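You operate a simulated robot arm through the tools that you are given. There is no shell and no other tool.

The job below is to be done with a simulated robot arm. You get a single attempt, and the scene is never put back.

JOB
Start the thread oiler dripping at 20 drops a minute.
Fine: shut the pot lid, open the valve, press the primer key three times or more, then set the drip knob by the display.
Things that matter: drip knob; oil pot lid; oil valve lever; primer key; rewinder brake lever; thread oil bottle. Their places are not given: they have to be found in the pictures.

The check looks at the end state, three seconds after you hand in, the way a careful person would. Anything else that was tipped, shoved, dropped, spilled or broken makes it a failure. A push-on lid holds only when it is set on centred and level and pressed home; a screw cap is set on level and turned clockwise until tight.

ROBOT AND FRAMES
A 7-joint arm with a two-finger parallel gripper, fixed in place. Base frame: the origin is on the floor under the middle of its stand, x ahead of it, y to its left, z up. Lengths are in m, angles in degrees, forces in N, time in s.
With the tool pointing down near the work surface it reaches from about 0.44 to 0.92 m from the base axis. Its first joint turns from -143.0 to 143.0 degrees. Payload 3 kg.
The TCP is the grasp point between the finger pads, 0.03 m short of the fingertips. In the tool frame z runs along the fingers and y along their closing line. Largest opening 0.094 m; finger width 0.028, thickness 0.01; the body of the gripper, 0.05 by 0.096 m, starts 0.055 m behind the TCP.
Orientation is that of the tool frame in the base frame, as [roll, pitch, yaw] about the fixed x, y, z axes, in that order (R = Rz(yaw) Ry(pitch) Rx(roll)). With the fingers straight down and closing along the base's y, the tool's x points along the base's -x, its y along +y and its z along -z.

CONTROLS
- The arm moves only by the tool jog_arm. Its argument "commands" is a list of rows, each a list of 7 numbers: the shift along the tool's x, y, z in units of 100 mm (1.0 is 100 mm), then the turn, a rotation vector about the tool's x, y, z in units of 120 degrees (1.0 is 120 degrees), then the opening in per cent of the stroke, from 0 (shut) to 100 (fully open). In form: [[x, y, z, rx, ry, rz, claw], ...]. A call has 1 to 20 rows; each row is the pose to reach, as a shift and turn from the pose commanded when the call began, along the tool's axes at that moment. A call with a number of a shift or a turn outside -1 to 1 is refused whole. Each row takes 0.2 s and may step no farther than 0.05 m and 8.6 degrees from the row before; otherwise, or with a gripper value out of range, the whole call is refused. A pose out of reach is approached as far as the arm can. The call stops where the force on the tool passes 90 N (or 10 N more than at its start, if that is more) or the arm is blocked; 0.2 s more then pass. Each finger travels about 0.072 m/s and halts on what it meets, pressing with about 27 N; the grip force reading is that of the motor and also rises with nothing between the fingers. The clock runs only during rows and for 0.2 s after the last one: add rows that repeat a pose to give the fingers time. It gives the time, the measured TCP pose, the force on the tool (base axes), the opening and the grip force at its end, in the units of the frame above (readings bear some noise), with the torque about the TCP (base axes, N m) and any sound that the robot's microphone picked up, and new pictures: "show" is both (left out), scene, wrist or none.
- Cameras (640 x 400 px; columns grow to the right, rows downward): "scene" is fixed at [0.044, 0.6525, 1.4169]; the picture's right is [-0.28, -0.96, 0.00], its down [-0.46, 0.14, -0.88] and it looks along [0.84, -0.25, -0.48] (base axes); focal length 358 px, centre (320, 200). "wrist" rides on the gripper at [0.076, 0.014, -0.103] in the tool frame; the picture's right is [-0.18, 0.98, 0.00], its down [-0.75, -0.14, -0.64] and it looks along [-0.63, -0.12, 0.77] (tool axes); focal length 243 px, centre (320, 200).
- pixel_to_xyz(camera, pixels): there is no depth. For up to 12 entries [column, row, z] of the newest picture of that camera ("zoom" is the newest enlarged one), the place [x, y] in the base frame at which the ray of that pixel passes the height z, good to about 0.002 m, but the place of the scene camera against the robot may be out by one fixed shift of up to 0.012 m in any direction. The clock stands still meanwhile.
- close_up(camera, box): a new picture of the part [left, top, right, bottom] of that camera's present view, enlarged. The clock stands still meanwhile.
- hand_in(): hands the job in; it is judged then, once.

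Open the gripper and draw the arm clear of the work before you hand the job in, unless the task says otherwise.

The tools are called after "Call:" by a JSON object that holds its "fn" and its "kwargs". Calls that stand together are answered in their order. jog_arm: Moves the arm, as the interface text tells. Its arguments: {"type":"object","properties":{"commands":{"type":"array","items":{"type":"array","items":{"type":"number"}}},"show":{"type":"string","enum":["both","scene","wrist","none"]}},"required":["commands"]} The other tools are called the same way: pixel_to_xyz (camera, pixels) gives the place at which the rays of pixels pass given heights; close_up (camera, box) takes an enlarged picture of a part of a camera's view; hand_in () hands the job in.

At the start:

```text
clock: 0.0
position: [0.5916, 0.3034, 1.1786]
ee_rot: [-179.9, 0.1, -180.0]
contact_force: [0.2, -0.3, 0.4]
torque: [-0.01, -0.02, 0.04]
opening: 0.094
grasp_force: 0.0
```

scene: 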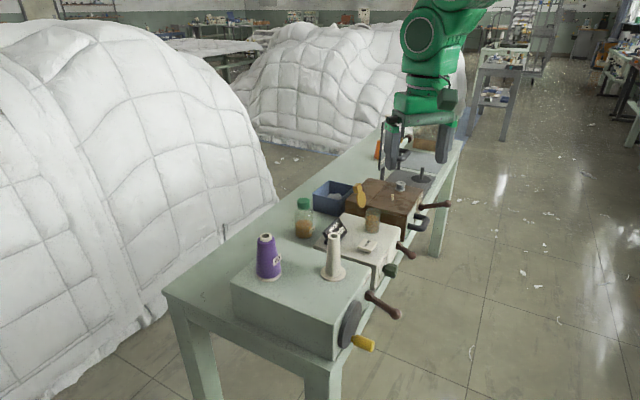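
wrist: 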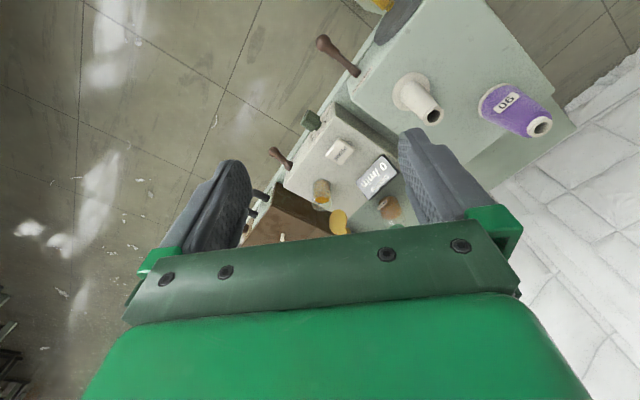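

I start by looking at the bench: the scene picture shows a light box with cones (near 300,290), a cream box with a pot and display (near 365,245), and a brown box behind. I take enlarged pictures of both views.

Call:
{"fn": "close_up", "kwargs": {"camera": "scene", "box": [280, 160, 460, 290]}}

Call:
{"fn": "close_up", "kwargs": {"camera": "wrist", "box": [230, 90, 450, 240]}}

Call:
{"fn": "close_up", "kwargs": {"camera": "scene", "box": [220, 220, 420, 370]}}

```text
3.08 times, centred on (370, 225) of scene
```

zoom: 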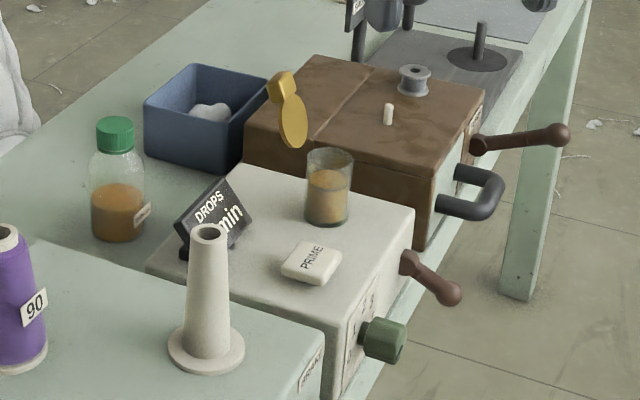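

```text
2.67 times, centred on (340, 165) of wrist
```

zoom: 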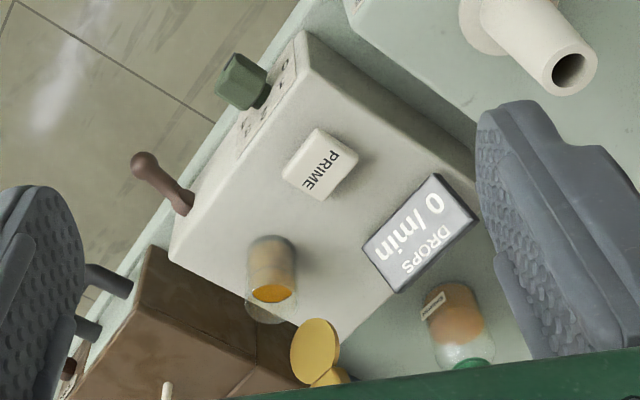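

```text
2.67 times, centred on (320, 295) of scene
```

zoom: 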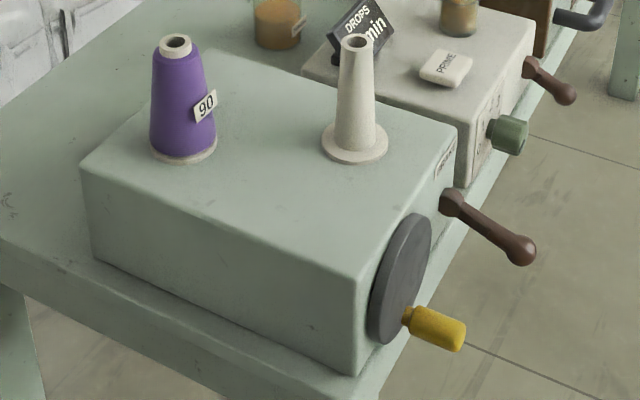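

The cream box carries the display "0/min", the PRIME key, the glass pot with a brass lid open, the green knob and a brown lever. I triangulate features in both cameras at several heights.

Call:
{"fn": "pixel_to_xyz", "kwargs": {"camera": "scene", "pixels": [[366.8, 246, 0.8], [366.8, 246, 0.9], [366.8, 246, 1.0], [386, 269.5, 0.8], [386, 269.5, 0.9], [411, 253.5, 0.8], [411, 253.5, 0.9], [372, 231, 0.9], [361, 198, 0.9], [361, 198, 1.0]]}}

Call:
{"fn": "pixel_to_xyz", "kwargs": {"camera": "wrist", "pixels": [[340, 151, 0.8], [340, 151, 0.9], [340, 151, 1.0], [311, 120, 0.8], [311, 120, 0.9], [274, 150, 0.8], [274, 150, 0.9], [321, 200, 0.9], [338, 222, 0.9], [338, 222, 1.0]]}}

```text
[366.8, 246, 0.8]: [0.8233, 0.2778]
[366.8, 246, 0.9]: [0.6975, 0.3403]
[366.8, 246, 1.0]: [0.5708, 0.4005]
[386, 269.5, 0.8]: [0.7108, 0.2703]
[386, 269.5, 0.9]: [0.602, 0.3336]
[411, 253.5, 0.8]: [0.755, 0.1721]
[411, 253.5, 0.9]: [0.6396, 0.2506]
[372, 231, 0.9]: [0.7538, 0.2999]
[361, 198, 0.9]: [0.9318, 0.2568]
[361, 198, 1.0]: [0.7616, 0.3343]
```

```text
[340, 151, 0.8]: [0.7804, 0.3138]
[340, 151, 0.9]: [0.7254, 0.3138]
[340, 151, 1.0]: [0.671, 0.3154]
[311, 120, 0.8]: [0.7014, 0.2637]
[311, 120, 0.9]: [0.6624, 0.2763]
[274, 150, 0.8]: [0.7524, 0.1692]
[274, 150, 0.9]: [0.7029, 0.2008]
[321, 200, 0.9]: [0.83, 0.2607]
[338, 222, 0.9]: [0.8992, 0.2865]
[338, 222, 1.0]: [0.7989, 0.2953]
```

Prime key triangulates to about (0.747, 0.314, 0.86), lid disc to about (0.852, 0.292, 0.947). I query the corners of the box top and other features at the top height to get the box's orientation.

Call:
{"fn": "pixel_to_xyz", "kwargs": {"camera": "wrist", "pixels": [[333.6, 102, 0.85], [283, 185.6, 0.85], [321.5, 196, 0.85], [375, 177, 0.85], [246, 185, 0.85], [246, 185, 0.8], [356, 72, 0.8], [322, 43, 0.8]]}}

Call:
{"fn": "pixel_to_xyz", "kwargs": {"camera": "scene", "pixels": [[374, 265, 0.85], [400, 228, 0.85], [335, 213, 0.85], [340, 235, 0.85]]}}

```text
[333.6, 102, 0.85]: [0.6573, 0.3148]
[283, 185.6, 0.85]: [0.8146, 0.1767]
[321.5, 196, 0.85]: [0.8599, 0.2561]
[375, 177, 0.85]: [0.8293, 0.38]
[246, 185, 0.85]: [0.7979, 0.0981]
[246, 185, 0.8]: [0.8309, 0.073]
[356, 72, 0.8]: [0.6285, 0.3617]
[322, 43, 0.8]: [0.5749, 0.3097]
```

```text
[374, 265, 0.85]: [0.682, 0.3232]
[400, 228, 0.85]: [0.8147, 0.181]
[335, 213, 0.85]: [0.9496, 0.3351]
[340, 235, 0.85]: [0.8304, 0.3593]
```

The box front face runs from about (0.66, 0.315) to (0.815, 0.177), so its outward normal is about (-0.665, -0.747), facing the robot. I swing the tool 48° about the vertical so that the wrist camera looks squarely at that face, and descend a little.

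Call:
{"fn": "jog_arm", "kwargs": {"commands": [[-0.02, -0.12, 0.1, 0, 0, -0.05, 100], [-0.05, -0.25, 0.2, 0, 0, -0.1, 100], [-0.07, -0.37, 0.3, 0, 0, -0.15, 100], [-0.1, -0.5, 0.4, 0, 0, -0.2, 100], [-0.12, -0.62, 0.5, 0, 0, -0.25, 100], [-0.15, -0.75, 0.6, 0, 0, -0.3, 100], [-0.17, -0.87, 0.7, 0, 0, -0.35, 100], [-0.2, -1.0, 0.8, 0, 0, -0.4, 100]]}}

```text
clock: 1.8
position: [0.6116, 0.2017, 1.0975]
ee_rot: [-180.0, -0.2, -131.8]
contact_force: [-0.7, 0.0, 0.6]
torque: [0.03, -0.02, -0.01]
opening: 0.0939
grasp_force: 0.0
```

scene: 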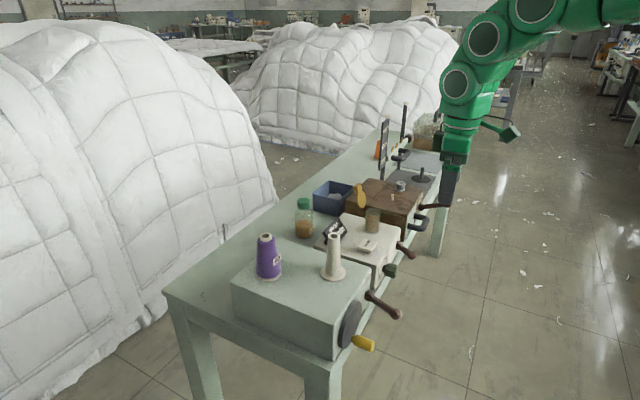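
wrist: 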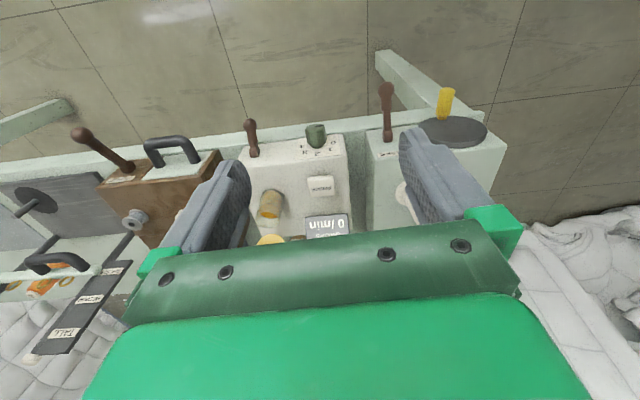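

The front face now lies across the wrist view at (245–350, 130–235), with the picture turned upside down. I enlarge it to read the face marks.

Call:
{"fn": "close_up", "kwargs": {"camera": "wrist", "box": [225, 105, 385, 205]}}

Call:
{"fn": "close_up", "kwargs": {"camera": "wrist", "box": [240, 110, 350, 180]}}

Call:
{"fn": "close_up", "kwargs": {"camera": "scene", "box": [340, 220, 420, 290]}}

Call:
{"fn": "close_up", "kwargs": {"camera": "scene", "box": [310, 170, 410, 250]}}

```text
4.00 times, centred on (305, 155) of wrist
```

zoom: 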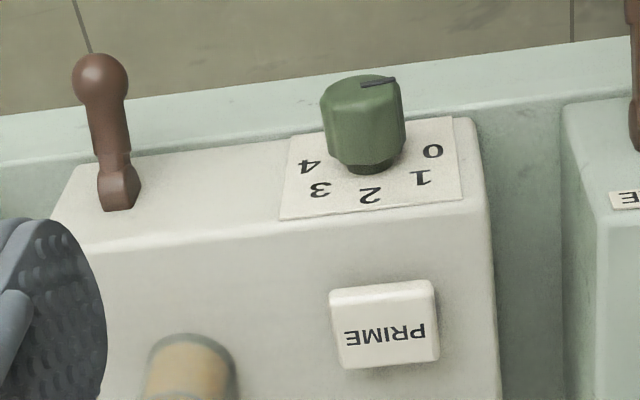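

```text
5.71 times, centred on (295, 145) of wrist
```

zoom: 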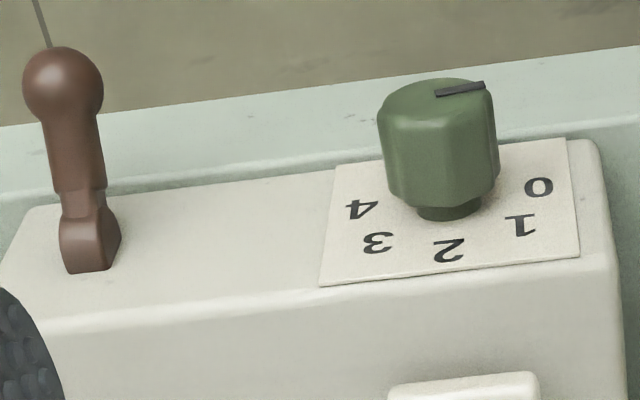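

```text
5.71 times, centred on (380, 255) of scene
```

zoom: 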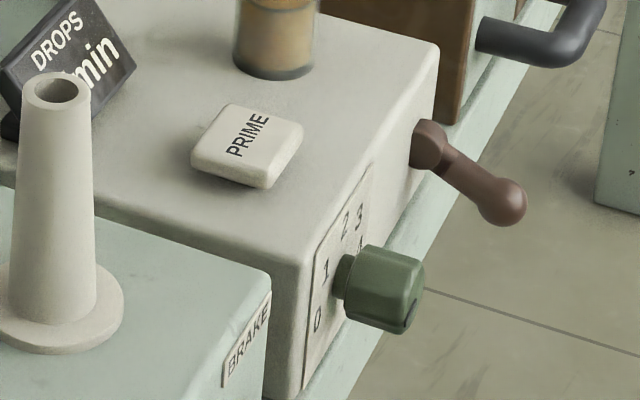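

```text
5.00 times, centred on (360, 210) of scene
```

zoom: 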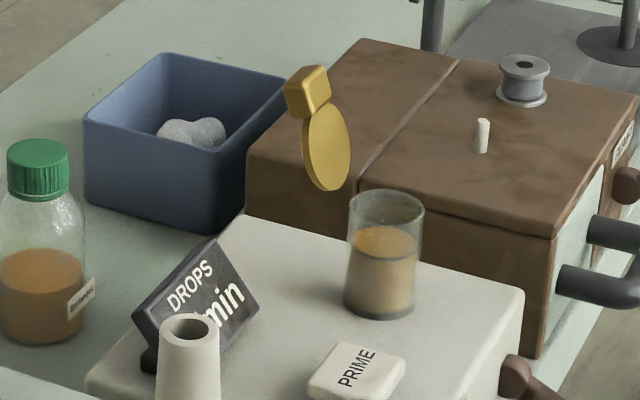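

The dial reads 0..4 clockwise over the top (45° apart), pointer at 0; the lever is at the right of the face. I triangulate the lever ball, hub, knob, pot and lid from both cameras.

Call:
{"fn": "pixel_to_xyz", "kwargs": {"camera": "wrist", "pixels": [[250, 125.4, 0.75], [250, 125.4, 0.85], [254.7, 152.9, 0.75], [254.7, 152.9, 0.85], [316, 126, 0.75], [316, 126, 0.85], [319.5, 148, 0.75], [319.5, 148, 0.85]]}}

Call:
{"fn": "pixel_to_xyz", "kwargs": {"camera": "scene", "pixels": [[412.4, 255.5, 0.75], [412.4, 255.5, 0.85], [398.4, 244.5, 0.75], [398.4, 244.5, 0.85], [396, 272.5, 0.75], [396, 272.5, 0.85], [384, 267, 0.75], [384, 267, 0.85]]}}

```text
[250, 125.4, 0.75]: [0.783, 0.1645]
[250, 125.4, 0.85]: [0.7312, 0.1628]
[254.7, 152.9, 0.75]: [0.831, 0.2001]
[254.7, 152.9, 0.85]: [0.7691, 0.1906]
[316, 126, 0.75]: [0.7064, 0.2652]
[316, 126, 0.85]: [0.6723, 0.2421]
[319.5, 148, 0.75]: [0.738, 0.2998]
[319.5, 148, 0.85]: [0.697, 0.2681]
```

```text
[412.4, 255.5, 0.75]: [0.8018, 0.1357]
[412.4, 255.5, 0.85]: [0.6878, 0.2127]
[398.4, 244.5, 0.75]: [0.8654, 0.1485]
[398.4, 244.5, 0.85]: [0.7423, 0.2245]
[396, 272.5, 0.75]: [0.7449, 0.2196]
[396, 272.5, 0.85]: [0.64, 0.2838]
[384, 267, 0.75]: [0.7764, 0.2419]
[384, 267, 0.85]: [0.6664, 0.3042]
```

Triangulation puts the lever ball at about (0.766, 0.164, 0.783) with its hub at (0.795, 0.195, 0.808), so it slopes out and about 30° down; the knob lies at about (0.70, 0.267, 0.806). Next I shift the wrist camera over to see the pot and lid from above.

Call:
{"fn": "jog_arm", "kwargs": {"commands": [[-0.2, -0.25, 0, 0, 0, 0, 100], [-0.4, -0.5, 0, 0, 0, 0, 100], [-0.6, -0.75, 0, 0, 0, 0, 100], [-0.8, -1.0, 0, 0, 0, 0, 100], [-0.8, -1.0, 0, 0, 0, 0, 100]]}}

```text
clock: 3.0
position: [0.7405, 0.1959, 1.0974]
ee_rot: [-180.0, -0.1, -132.0]
contact_force: [0.1, 0.4, -0.4]
torque: [0.02, 0.03, 0.01]
opening: 0.0941
grasp_force: 0.0
```

scene: 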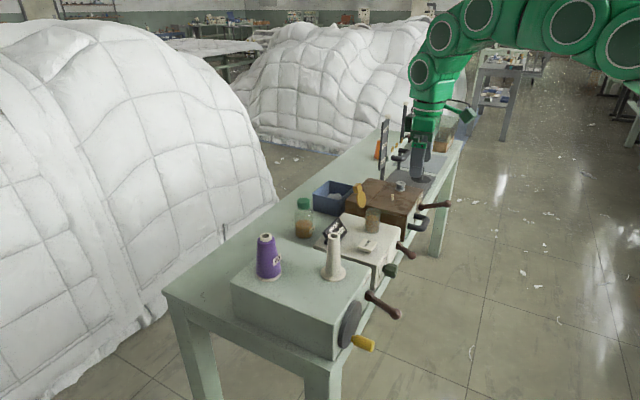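
wrist: 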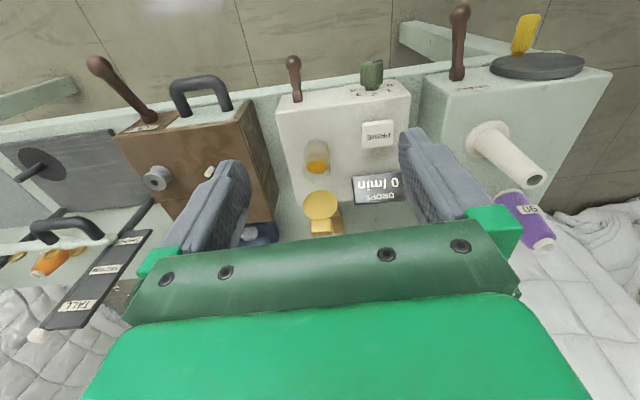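

The pot is at about (316,160) and the brass lid with its tab at (322,210–230) in the wrist picture. I enlarge that.

Call:
{"fn": "close_up", "kwargs": {"camera": "wrist", "box": [260, 120, 404, 240]}}

Call:
{"fn": "close_up", "kwargs": {"camera": "wrist", "box": [285, 135, 365, 240]}}

Call:
{"fn": "close_up", "kwargs": {"camera": "scene", "box": [340, 175, 400, 245]}}

```text
3.33 times, centred on (332, 180) of wrist
```

zoom: 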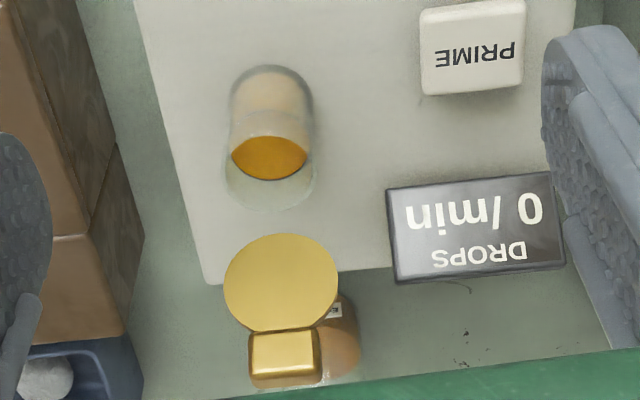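

```text
3.81 times, centred on (325, 188) of wrist
```

zoom: 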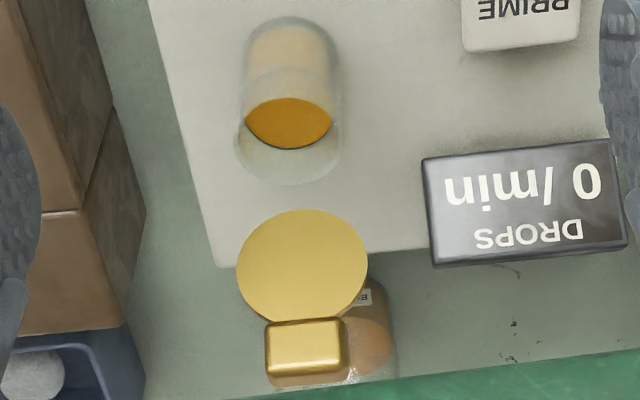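

```text
5.71 times, centred on (370, 210) of scene
```

zoom: 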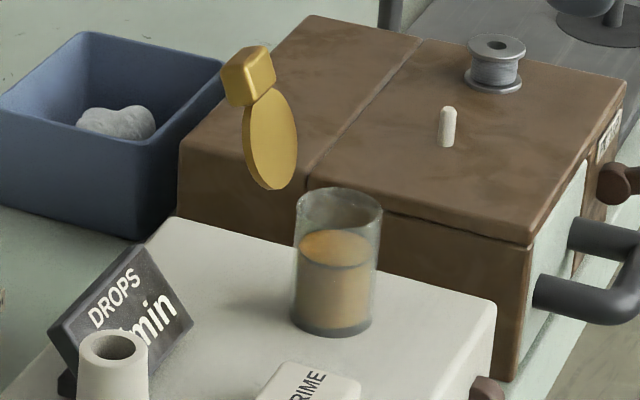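

The lid stands open on the far side of the pot with a tab at its upper edge; the display reads 0/min. I triangulate pot rim, lid disc, lid lower edge, tab and prime key.

Call:
{"fn": "pixel_to_xyz", "kwargs": {"camera": "wrist", "pixels": [[316.6, 173.6, 0.85], [316.6, 173.6, 0.95], [320.3, 204.5, 0.9], [320.3, 204.5, 1.0], [321.6, 227.4, 0.9], [321.6, 227.4, 1.0], [320.3, 190.6, 0.85], [320.3, 190.6, 0.95], [378.2, 133.5, 0.86]]}}

Call:
{"fn": "pixel_to_xyz", "kwargs": {"camera": "scene", "pixels": [[373.3, 211.2, 0.85], [373.3, 211.2, 0.95], [361.2, 199.1, 0.9], [361.2, 199.1, 1.0], [357.6, 188.1, 0.9], [357.6, 188.1, 1.0], [362.5, 207.9, 0.85], [362.5, 207.9, 0.95], [366.8, 246, 0.86]]}}

```text
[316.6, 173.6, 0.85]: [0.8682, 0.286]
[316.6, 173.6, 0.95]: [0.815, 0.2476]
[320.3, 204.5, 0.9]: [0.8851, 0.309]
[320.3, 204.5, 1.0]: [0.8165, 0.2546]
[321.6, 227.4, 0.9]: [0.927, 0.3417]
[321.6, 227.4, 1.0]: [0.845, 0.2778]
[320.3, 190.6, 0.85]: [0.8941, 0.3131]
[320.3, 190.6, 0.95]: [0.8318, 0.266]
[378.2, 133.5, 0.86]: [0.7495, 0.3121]
```

```text
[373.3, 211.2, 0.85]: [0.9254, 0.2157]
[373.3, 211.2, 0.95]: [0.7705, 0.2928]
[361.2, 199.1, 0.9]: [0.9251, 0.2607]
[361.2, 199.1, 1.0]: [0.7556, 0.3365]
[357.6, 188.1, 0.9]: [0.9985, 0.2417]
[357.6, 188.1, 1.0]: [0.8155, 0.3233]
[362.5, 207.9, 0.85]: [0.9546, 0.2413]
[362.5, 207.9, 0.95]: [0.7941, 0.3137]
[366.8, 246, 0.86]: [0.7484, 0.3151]
```

Triangulated: pot rim centre about (0.8375, 0.264, 0.908), lid disc centre (0.8585, 0.288, 0.938), tab (0.870, 0.297, 0.970); so the lid is hinged at the pot's back rim and leans back past upright. I'll turn the open gripper so that it closes along the front-back line, so the rear finger can go behind the lid and push it over; first turn 90° and move nearer, staying high.

Call:
{"fn": "jog_arm", "kwargs": {"commands": [[-0.05, -0.02, 0, 0, 0, 0.0625, 100], [-0.1, -0.04, 0, 0, 0, 0.125, 100], [-0.15, -0.06, 0, 0, 0, 0.1875, 100], [-0.2, -0.08, 0, 0, 0, 0.25, 100], [-0.25, -0.1, 0, 0, 0, 0.3125, 100], [-0.3, -0.12, 0, 0, 0, 0.375, 100], [-0.35, -0.14, 0, 0, 0, 0.4375, 100], [-0.4, -0.16, 0, 0, 0, 0.5, 100], [-0.45, -0.18, 0, 0, 0, 0.5625, 100], [-0.5, -0.2, 0, 0, 0, 0.625, 100], [-0.55, -0.22, 0, 0, 0, 0.6875, 100], [-0.6, -0.25, 0, 0, 0, 0.75, 100], [-0.6, -0.25, 0, 0, 0, 0.75, 100]]}}

```text
clock: 5.8
position: [0.7973, 0.224, 1.0976]
ee_rot: [-179.8, 0.0, 137.8]
contact_force: [-0.2, -0.8, -0.8]
torque: [0.03, 0.02, -0.02]
opening: 0.094
grasp_force: 0.1
```

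scene: 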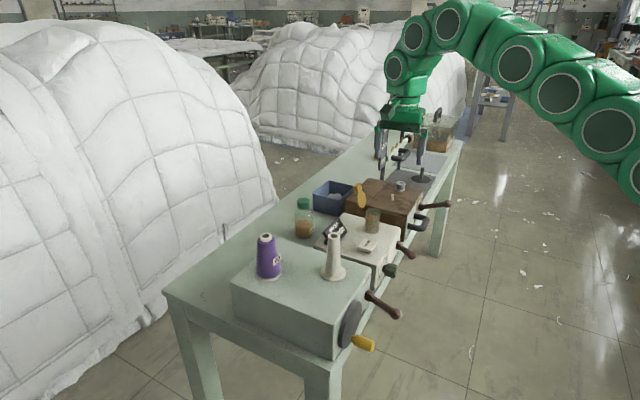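
wrist: 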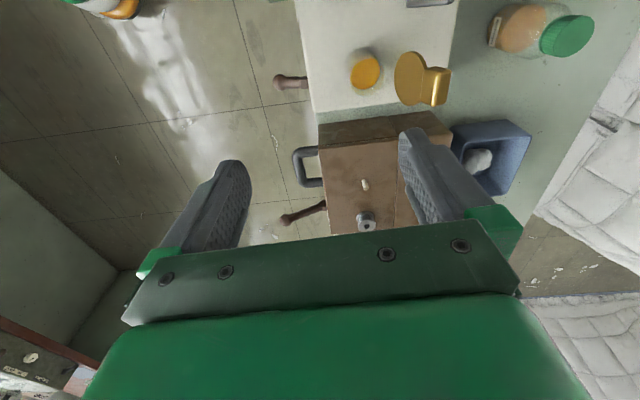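

The lid is now visible from the side at (412,78) with its tab at (437,88). I zoom in on it.

Call:
{"fn": "close_up", "kwargs": {"camera": "wrist", "box": [330, 30, 474, 120]}}

Call:
{"fn": "pixel_to_xyz", "kwargs": {"camera": "wrist", "pixels": [[365, 70, 0.908], [411, 78, 0.938], [437, 86, 0.97], [437, 86, 0.98], [366, 72, 0.89]]}}

```text
4.44 times, centred on (402, 75) of wrist
```

zoom: 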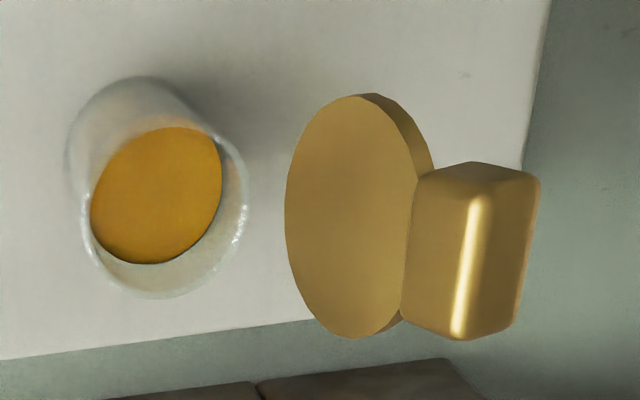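

```text
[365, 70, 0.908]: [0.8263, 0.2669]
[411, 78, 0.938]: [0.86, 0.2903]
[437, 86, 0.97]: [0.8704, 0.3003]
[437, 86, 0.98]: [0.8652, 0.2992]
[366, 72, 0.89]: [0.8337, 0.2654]
```

Positions agree (disc centre (0.860, 0.290, 0.938), tab back edge near 0.02 behind the tab's middle). I move forward along tool y so that the rear finger is beyond the tab, still above it.

Call:
{"fn": "jog_arm", "kwargs": {"commands": [[0, 0.23, 0, 0, 0, 0, 100], [-0.01, 0.46, 0, 0, 0, 0, 100], [-0.02, 0.7, 0, 0, 0, 0, 100], [-0.03, 0.92, 0, 0, 0, 0, 100], [-0.03, 0.92, 0, 0, 0, 0, 100], [-0.03, 0.92, 0, 0, 0, 0, 100]]}}

```text
clock: 7.2
position: [0.812, 0.2682, 1.0784]
ee_rot: [180.0, 0.0, 138.0]
contact_force: [-0.9, -0.5, -0.8]
torque: [-0.02, 0.0, -0.01]
opening: 0.094
grasp_force: 0.1
out of reach, approached as far as the arm can: row 2, 3, 4, 5, 6
```

scene: 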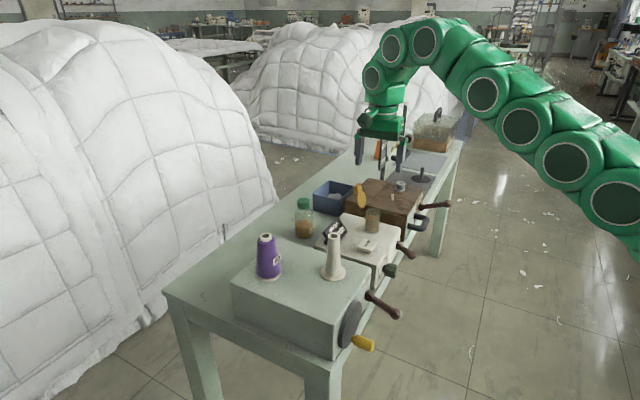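
wrist: 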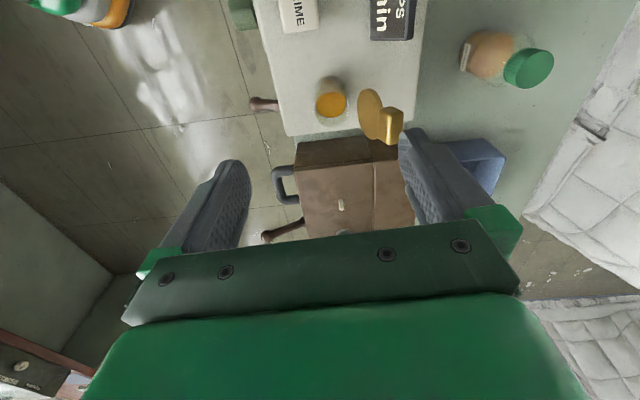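

The arm hit its reach limit at (0.812, 0.268, 1.078), short of the place needed. I tilt the tool 20° (fingers pointing a bit toward +s, body nearer the base) and back off a little to regain reach, staying high above the lid.

Call:
{"fn": "jog_arm", "kwargs": {"commands": [[0, -0.17, 0, 0, -0.055, 0, 100], [0, -0.34, 0, 0, -0.11, 0, 100], [0, -0.5, 0, 0, -0.1667, 0, 100], [0, -0.5, 0, 0, -0.1667, 0, 100], [0, -0.5, 0, 0, -0.1667, 0, 100]], "show": "wrist"}}

```text
clock: 8.4
position: [0.7796, 0.233, 1.0809]
ee_rot: [180.0, 20.0, 138.0]
contact_force: [-0.4, -0.3, 0.0]
torque: [-0.02, 0.02, 0.01]
opening: 0.0938
grasp_force: 0.2
```

wrist: 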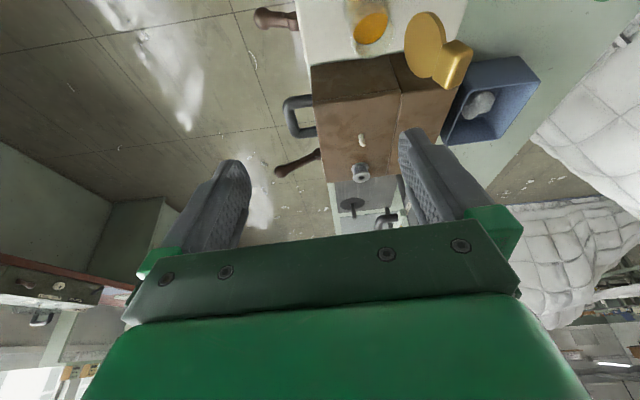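

The arm now holds (0.780, 0.233, 1.081) with a 20° tilt. I tilt 10° more, lower a little (tips still about 1.01, above the tab top at ~0.985) and slide forward so that the rear finger passes beyond the tab.

Call:
{"fn": "jog_arm", "kwargs": {"commands": [[0.04, 0.1, 0.22, 0, -0.04, 0, 100], [0.08, 0.3, 0.43, 0, -0.0833, 0, 100], [0.08, 0.5, 0.43, 0, -0.0833, 0, 100], [0.08, 0.7, 0.43, 0, -0.0833, 0, 100], [0.08, 0.9, 0.43, 0, -0.0833, 0, 100], [0.08, 0.99, 0.43, 0, -0.0833, 0, 100], [0.08, 0.99, 0.43, 0, -0.0833, 0, 100]]}}

```text
clock: 10.0
position: [0.8527, 0.3027, 1.037]
ee_rot: [-180.0, 30.0, 138.0]
contact_force: [-0.8, -0.7, 0.1]
torque: [0.02, 0.0, -0.02]
opening: 0.0942
grasp_force: 0.0
```

scene: 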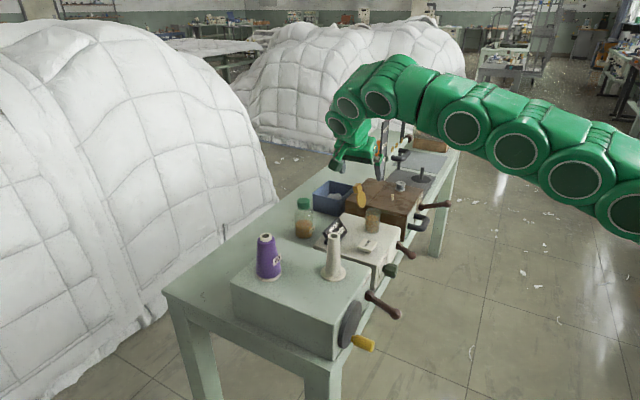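
wrist: 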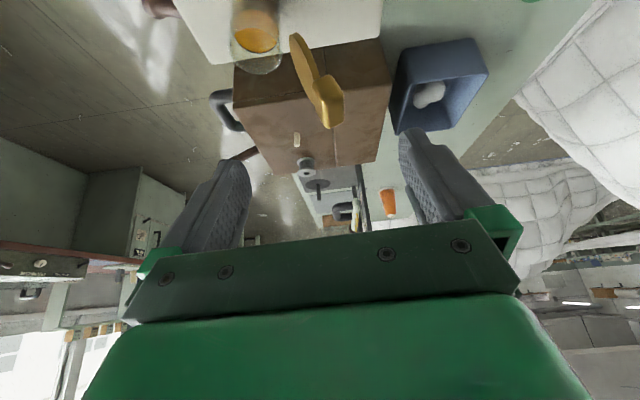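

The lid and tab now sit between the fingers (tab at (327,105), rear finger tip at (410,130)). I lower straight down 62 mm so that the rear finger stands behind the lid.

Call:
{"fn": "jog_arm", "kwargs": {"commands": [[0.1, 0, 0.18, 0, 0, 0, 100], [0.2, 0, 0.36, 0, 0, 0, 100], [0.31, 0, 0.537, 0, 0, 0, 100], [0.31, 0, 0.537, 0, 0, 0, 100]]}}

```text
clock: 11.0
position: [0.8515, 0.3037, 0.9747]
ee_rot: [-180.0, 30.0, 138.0]
contact_force: [-1.2, -1.0, 1.2]
torque: [0.0, -0.01, -0.01]
opening: 0.0939
grasp_force: 0.0
```

scene: 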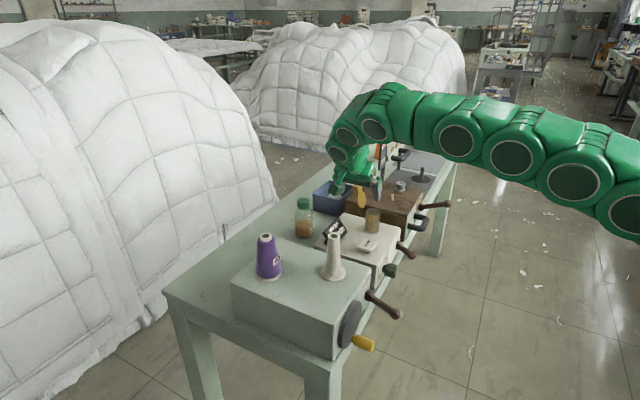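
wrist: 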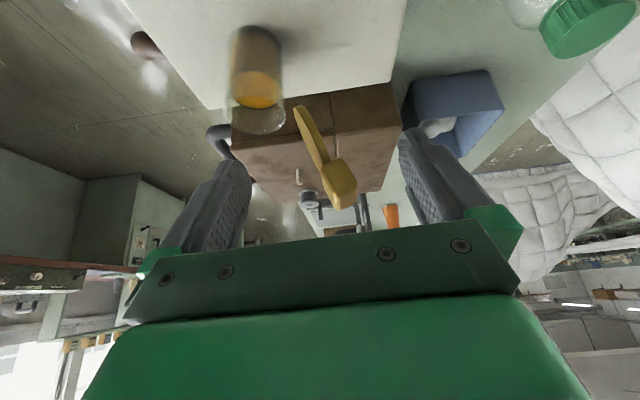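

The rear finger stands behind the lid at tip height ~0.95, lid clear between the fingers. I push toward the front (tool −y) in small steps and watch the force.

Call:
{"fn": "jog_arm", "kwargs": {"commands": [[0, -0.1, 0, 0, 0, 0, 100], [0, -0.17, 0, 0, 0, 0, 100], [0, -0.23, 0, 0, 0, 0, 100], [0, -0.29, 0, 0, 0, 0, 100], [0, -0.35, 0, 0, 0, 0, 100], [0, -0.4, 0, 0, 0, 0, 100]]}}

```text
clock: 12.4
position: [0.8243, 0.2717, 0.9737]
ee_rot: [-179.9, 30.0, 138.0]
contact_force: [0.0, 0.1, 0.1]
torque: [0.01, -0.02, -0.02]
opening: 0.094
grasp_force: 0.0
```

scene: 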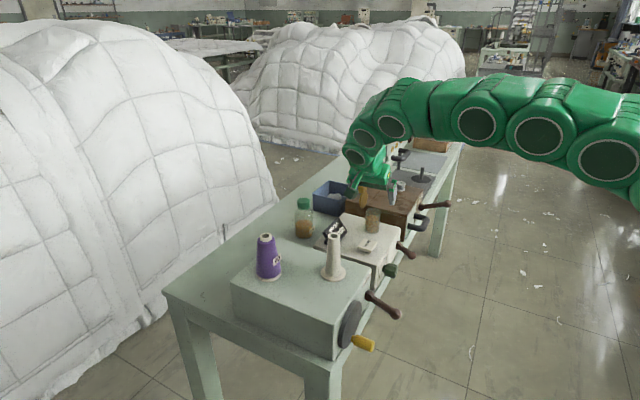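
wrist: 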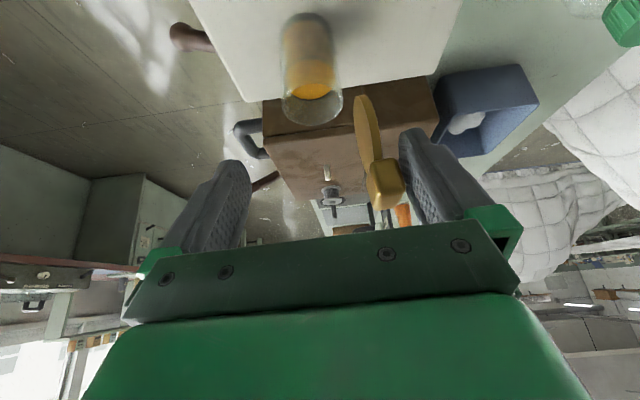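

The rear finger has come up to the tab at (385,185) without notable force. I keep pushing toward the front, another 45 mm in small steps.

Call:
{"fn": "jog_arm", "kwargs": {"commands": [[0, -0.08, 0, 0, 0, 0, 100], [0, -0.16, 0, 0, 0, 0, 100], [0, -0.24, 0, 0, 0, 0, 100], [0, -0.32, 0, 0, 0, 0, 100], [0, -0.4, 0, 0, 0, 0, 100], [0, -0.45, 0, 0, 0, 0, 100]]}}

```text
clock: 13.8
position: [0.7943, 0.2392, 0.9742]
ee_rot: [-180.0, 29.9, 137.9]
contact_force: [0.0, 0.5, -0.3]
torque: [0.0, 0.0, -0.01]
opening: 0.094
grasp_force: 0.0
```

scene: 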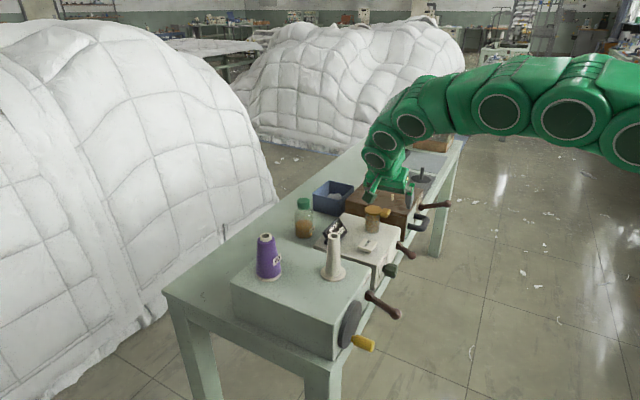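
wrist: 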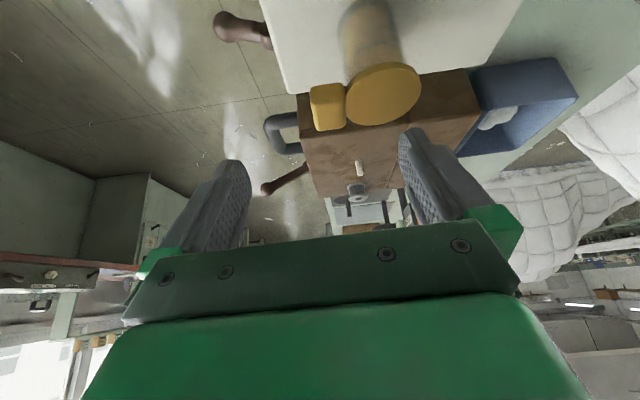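

The lid has dropped onto the pot (brass disc at (385,92) with its tab at (328,105) now at the front). I check it in close-ups from both cameras.

Call:
{"fn": "close_up", "kwargs": {"camera": "wrist", "box": [290, 20, 450, 140]}}

Call:
{"fn": "close_up", "kwargs": {"camera": "scene", "box": [340, 185, 420, 245]}}

```text
3.33 times, centred on (370, 80) of wrist
```

zoom: 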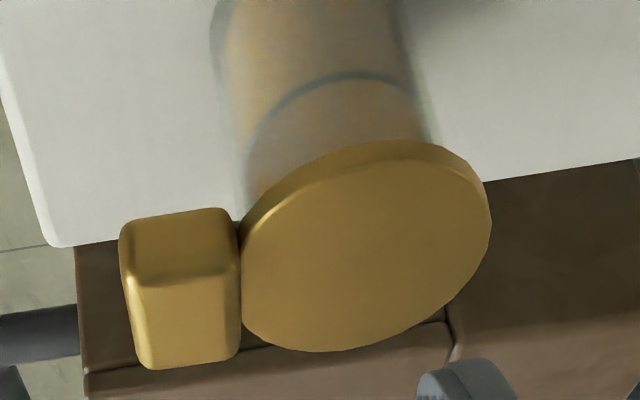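

```text
6.67 times, centred on (380, 215) of scene
```

zoom: 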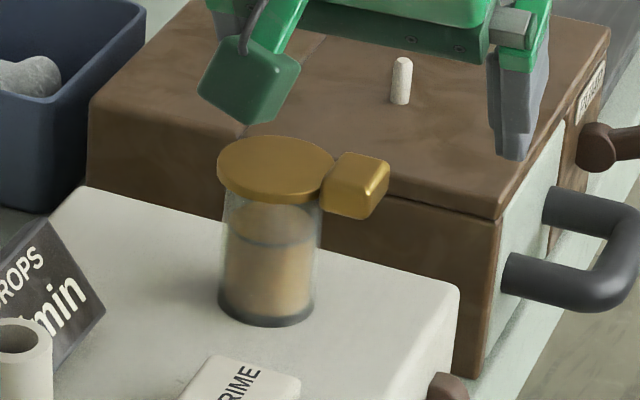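

The lid lies flat and centred on the pot. I locate its centre in both cameras, then lift clear.

Call:
{"fn": "pixel_to_xyz", "kwargs": {"camera": "wrist", "pixels": [[383.5, 93.5, 0.91], [383.5, 93.5, 0.92]]}}

Call:
{"fn": "pixel_to_xyz", "kwargs": {"camera": "scene", "pixels": [[373.6, 209.8, 0.91], [373.6, 209.8, 0.92]]}}

Call:
{"fn": "jog_arm", "kwargs": {"commands": [[-0.13, 0, -0.23, 0, 0, 0, 100], [-0.27, 0, -0.46, 0, 0, 0, 100], [-0.4, 0, -0.69, 0, 0, 0, 100], [-0.4, 0, -0.69, 0, 0.0625, 0, 60], [-0.4, 0, -0.69, 0, 0.125, 0, 30], [-0.4, 0, -0.69, 0, 0.1875, 0, 0], [-0.4, 0, -0.69, 0, 0.25, 0, 0], [-0.4, 0, -0.69, 0, 0.25, 0, 0], [-0.4, 0, -0.69, 0, 0.25, 0, 0]], "show": "both"}}

```text
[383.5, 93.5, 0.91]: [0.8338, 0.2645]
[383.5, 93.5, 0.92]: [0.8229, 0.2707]
```

```text
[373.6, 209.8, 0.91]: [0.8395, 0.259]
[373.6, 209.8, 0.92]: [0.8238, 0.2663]
```

```text
clock: 15.8
position: [0.7953, 0.2392, 1.0538]
ee_rot: [-180.0, 0.1, 138.0]
contact_force: [-0.1, 0.6, -0.3]
torque: [0.0, -0.03, 0.0]
opening: 0.0001
grasp_force: 26.7
```

scene: 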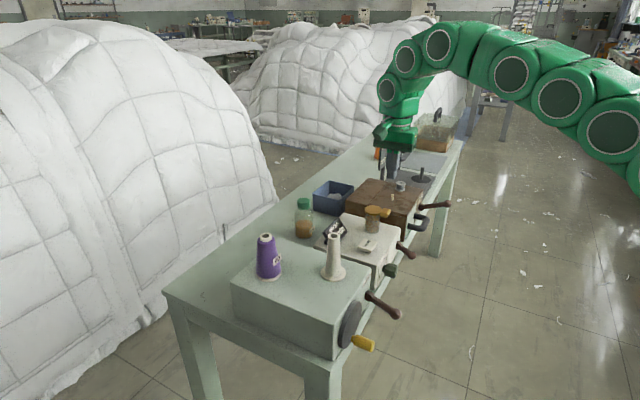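
wrist: 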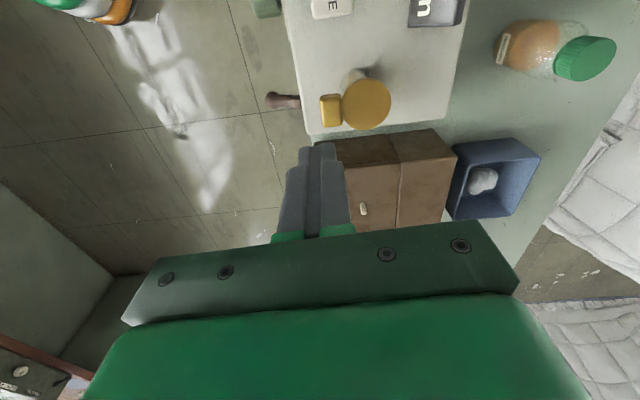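

The lid is shut; now for the valve. I back off from the box and turn the tool back so the wrist camera faces the front panel, staying high.

Call:
{"fn": "jog_arm", "kwargs": {"commands": [[0.02, -0.08, 0, 0, 0, -0.0625, 0], [0.04, -0.16, 0, 0, 0, -0.125, 0], [0.06, -0.25, 0, 0, 0, -0.1875, 0], [0.08, -0.33, 0, 0, 0, -0.25, 0], [0.1, -0.41, 0, 0, 0, -0.3125, 0], [0.13, -0.5, 0, 0, 0, -0.375, 0], [0.15, -0.58, 0, 0, 0, -0.4375, 0], [0.18, -0.66, 0, 0, 0, -0.5, 0], [0.2, -0.75, 0, 0, 0, -0.5625, 0], [0.23, -0.83, 0, 0, 0, -0.625, 0], [0.26, -0.92, 0, 0, 0, -0.6875, 0], [0.3, -1.0, 0, 0, 0, -0.75, 0], [0.3, -1.0, 0, 0, 0, -0.75, 0]], "show": "wrist"}}

```text
clock: 18.6
position: [0.7062, 0.1849, 1.0526]
ee_rot: [-180.0, 0.0, -131.8]
contact_force: [-0.1, -0.2, 0.1]
torque: [-0.02, -0.01, 0.03]
opening: 0.0
grasp_force: 27.3
```

wrist: 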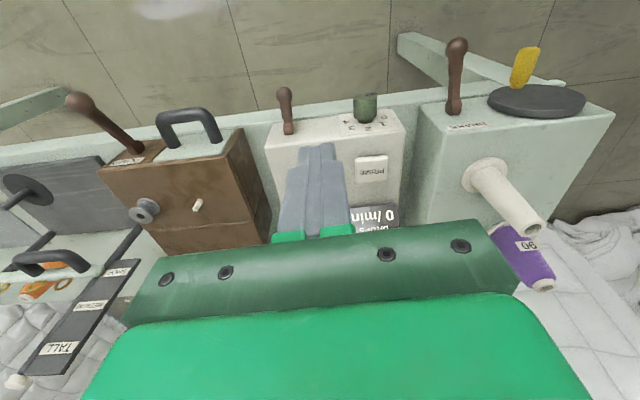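

Gripper closed and clear. I draw back 100 mm, lower, and tilt the tool 40° toward the panel to get a front view of the face.

Call:
{"fn": "jog_arm", "kwargs": {"commands": [[0.2, 0, 0.05, 0, -0.05, 0, 50], [0.4, 0, 0.2, 0, -0.11, 0, 100], [0.6, 0, 0.4, 0, -0.17, 0, 100], [0.8, 0, 0.6, 0, -0.23, 0, 100], [1.0, 0, 0.8, 0, -0.29, 0, 100], [1.0, 0, 1.0, 0, -0.333, 0, 100], [1.0, 0, 1.0, 0, -0.333, 0, 100]], "show": "wrist"}}

```text
clock: 20.2
position: [0.6389, 0.1095, 0.9537]
ee_rot: [-179.8, 40.0, -132.2]
contact_force: [-0.4, 0.0, 0.3]
torque: [0.0, 0.01, 0.0]
opening: 0.094
grasp_force: 0.0
```

wrist: 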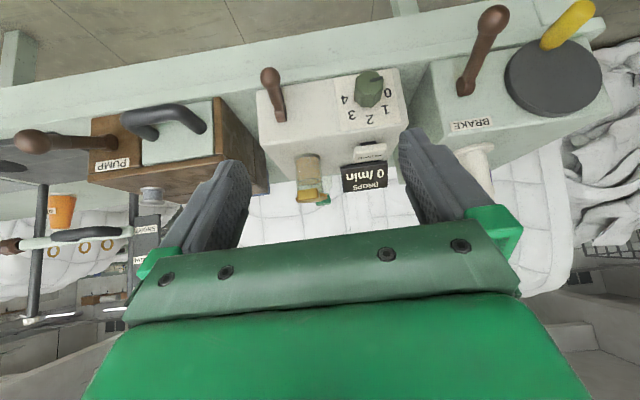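

This is a good front view (upside down): "PUMP" lever on the brown box, "BRAKE" on the rewinder, the valve lever at (272,90) and dial at (370,95). I enlarge it.

Call:
{"fn": "close_up", "kwargs": {"camera": "wrist", "box": [240, 50, 420, 170]}}

Call:
{"fn": "close_up", "kwargs": {"camera": "wrist", "box": [250, 60, 330, 130]}}

Call:
{"fn": "close_up", "kwargs": {"camera": "wrist", "box": [0, 80, 250, 220]}}

Call:
{"fn": "close_up", "kwargs": {"camera": "wrist", "box": [320, 130, 420, 210]}}

```text
3.33 times, centred on (330, 110) of wrist
```

zoom: 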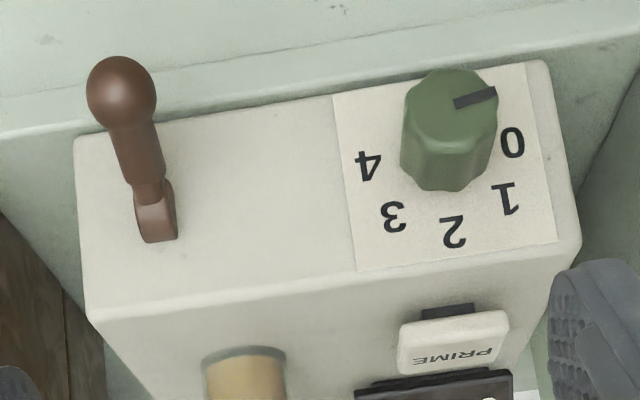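

```text
5.71 times, centred on (290, 95) of wrist
```

zoom: 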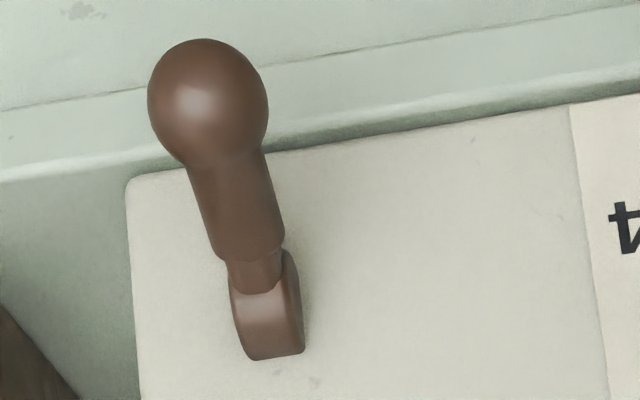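

```text
2.56 times, centred on (125, 150) of wrist
```

zoom: 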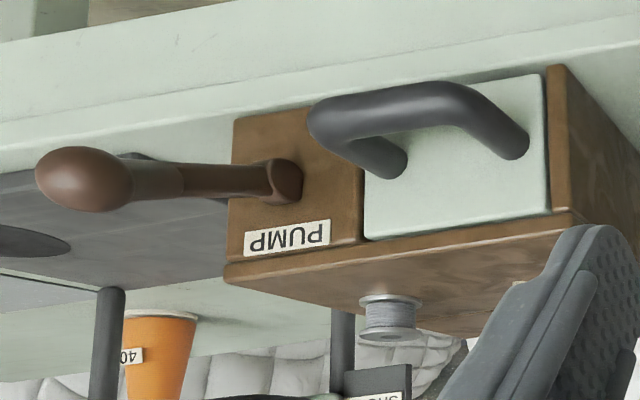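

```text
5.00 times, centred on (370, 170) of wrist
```

zoom: 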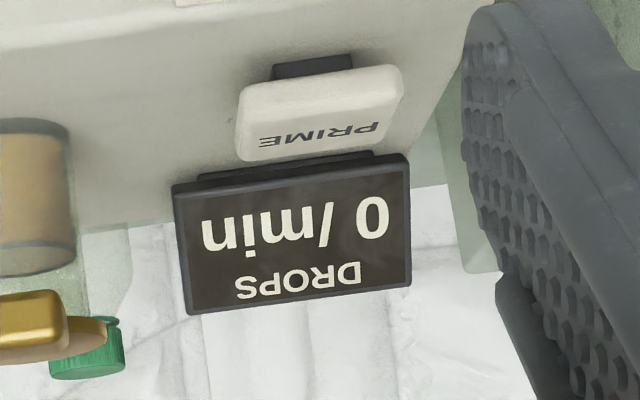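

No label at the valve lever; its PUMP neighbour slopes upward while this one and BRAKE slope downward, so it swings in a vertical plane. I check the bench height/edge and refine the ball and knob places from this view.

Call:
{"fn": "pixel_to_xyz", "kwargs": {"camera": "wrist", "pixels": [[270.2, 77.5, 0.78], [270.2, 77.5, 0.79], [281.2, 117.8, 0.808], [260, 91, 0.74], [260, 91, 0.76], [260, 91, 0.78], [290, 83, 0.74], [290, 83, 0.76], [372.5, 78.5, 0.805], [372.5, 78.5, 0.815]]}}

Call:
{"fn": "close_up", "kwargs": {"camera": "wrist", "box": [330, 55, 410, 125]}}

```text
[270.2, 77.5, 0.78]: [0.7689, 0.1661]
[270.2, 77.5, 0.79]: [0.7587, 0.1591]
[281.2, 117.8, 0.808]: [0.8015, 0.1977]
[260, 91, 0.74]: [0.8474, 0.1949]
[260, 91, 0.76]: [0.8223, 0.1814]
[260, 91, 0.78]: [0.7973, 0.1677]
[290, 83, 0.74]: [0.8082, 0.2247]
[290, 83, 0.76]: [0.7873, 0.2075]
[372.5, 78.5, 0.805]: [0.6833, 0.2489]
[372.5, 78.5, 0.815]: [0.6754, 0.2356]
```

```text
5.71 times, centred on (370, 90) of wrist
```

zoom: 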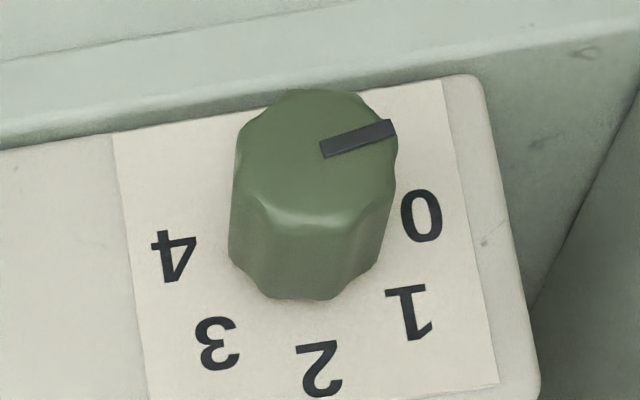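

Ball at about (0.766, 0.164, 0.783) and bench top at about z 0.765 with its edge just in front of the box. With the tool tilted 40°, I line the half-open fingers up with the lever's ball, stopping about 10 cm short along the tool axis.

Call:
{"fn": "jog_arm", "kwargs": {"commands": [[0.03, -0.15, 0.2, 0, 0, 0, 80], [0.06, -0.3, 0.4, 0, 0, 0, 60], [0.1, -0.45, 0.6, 0, 0, 0, 50], [0.134, -0.58, 0.8, 0, 0, 0, 50], [0.134, -0.58, 0.98, 0, 0, 0, 50], [0.134, -0.58, 0.98, 0, 0, 0, 50]]}}

```text
clock: 21.6
position: [0.7176, 0.1112, 0.8701]
ee_rot: [180.0, 40.0, -132.0]
contact_force: [-0.2, -0.6, 0.2]
torque: [0.02, 0.02, 0.0]
opening: 0.0468
grasp_force: 0.1
```

scene: 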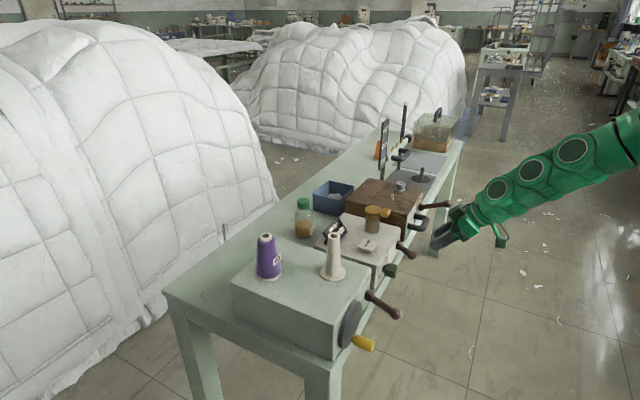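
wrist: 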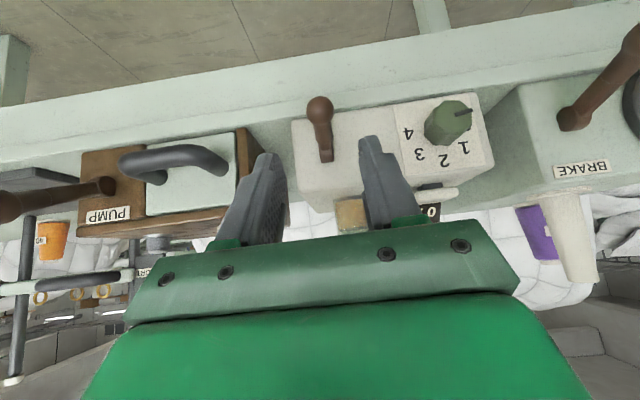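

The ball shows at (321,107), where the tool axis should point (expected (320,111)). I confirm its place from this nearer view.

Call:
{"fn": "close_up", "kwargs": {"camera": "wrist", "box": [270, 70, 400, 170]}}

Call:
{"fn": "pixel_to_xyz", "kwargs": {"camera": "wrist", "pixels": [[320.5, 107, 0.775], [320.5, 107, 0.78], [320.5, 107, 0.785], [320.5, 107, 0.79], [326, 157, 0.808]]}}

```text
4.00 times, centred on (335, 120) of wrist
```

zoom: 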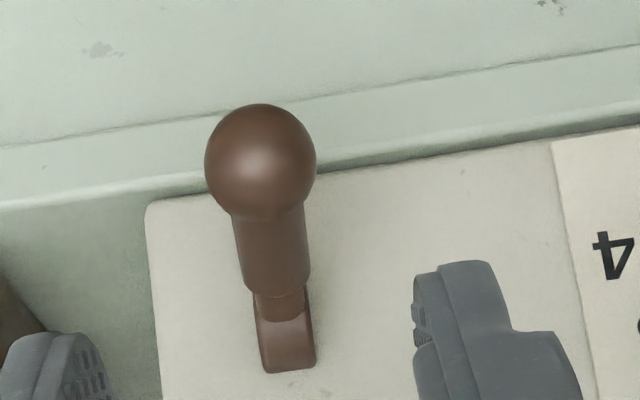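

```text
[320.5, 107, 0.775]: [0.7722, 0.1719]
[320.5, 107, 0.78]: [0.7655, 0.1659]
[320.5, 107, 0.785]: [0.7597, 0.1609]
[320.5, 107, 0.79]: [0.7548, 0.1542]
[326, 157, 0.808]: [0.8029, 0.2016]
```

The ball sits on the tool axis. I advance 100 mm along it so that the ball is between the finger pads, then close on it.

Call:
{"fn": "jog_arm", "kwargs": {"commands": [[0, 0, 0.3, 0, 0, 0, 50], [0, 0, 0.6, 0, 0, 0, 50], [0, 0, 0.85, 0, 0, 0, 50], [0, 0, 1.0, 0, 0, 0, 50], [0, 0, 1.0, 0, 0, 0, 50]], "show": "wrist"}}

```text
clock: 22.8
position: [0.7607, 0.1581, 0.7932]
ee_rot: [180.0, 40.0, -132.0]
contact_force: [0.8, 1.1, 0.6]
torque: [0.02, 0.01, -0.02]
opening: 0.0469
grasp_force: 0.0
```

wrist: 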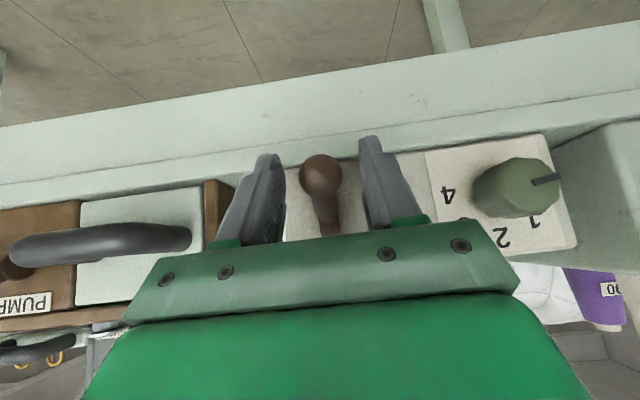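

The ball is centred between the fingers at (320,172). I close the fingers on it.

Call:
{"fn": "jog_arm", "kwargs": {"commands": [[0, 0, 0, 0, 0, 0, 35], [0, 0, 0, 0, 0, 0, 22], [0, 0, 0, 0, 0, 0, 15], [0, 0, 0, 0, 0, 0, 15], [0, 0, 0, 0, 0, 0, 15]], "show": "wrist"}}

```text
clock: 24.0
position: [0.7608, 0.1583, 0.7924]
ee_rot: [179.9, 39.9, -132.1]
contact_force: [-13.7, 6.7, 0.2]
torque: [0.24, 0.28, -0.75]
opening: 0.0228
grasp_force: 45.0
```

wrist: 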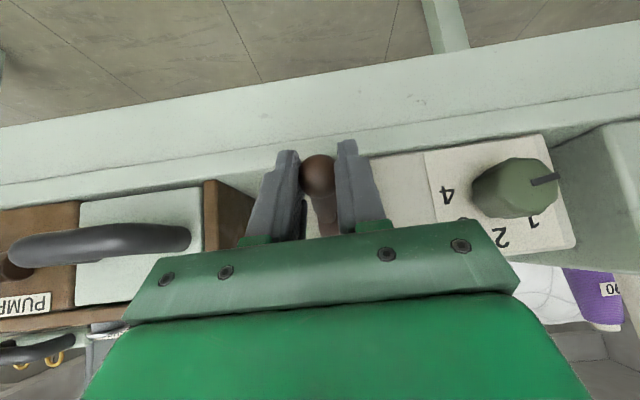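

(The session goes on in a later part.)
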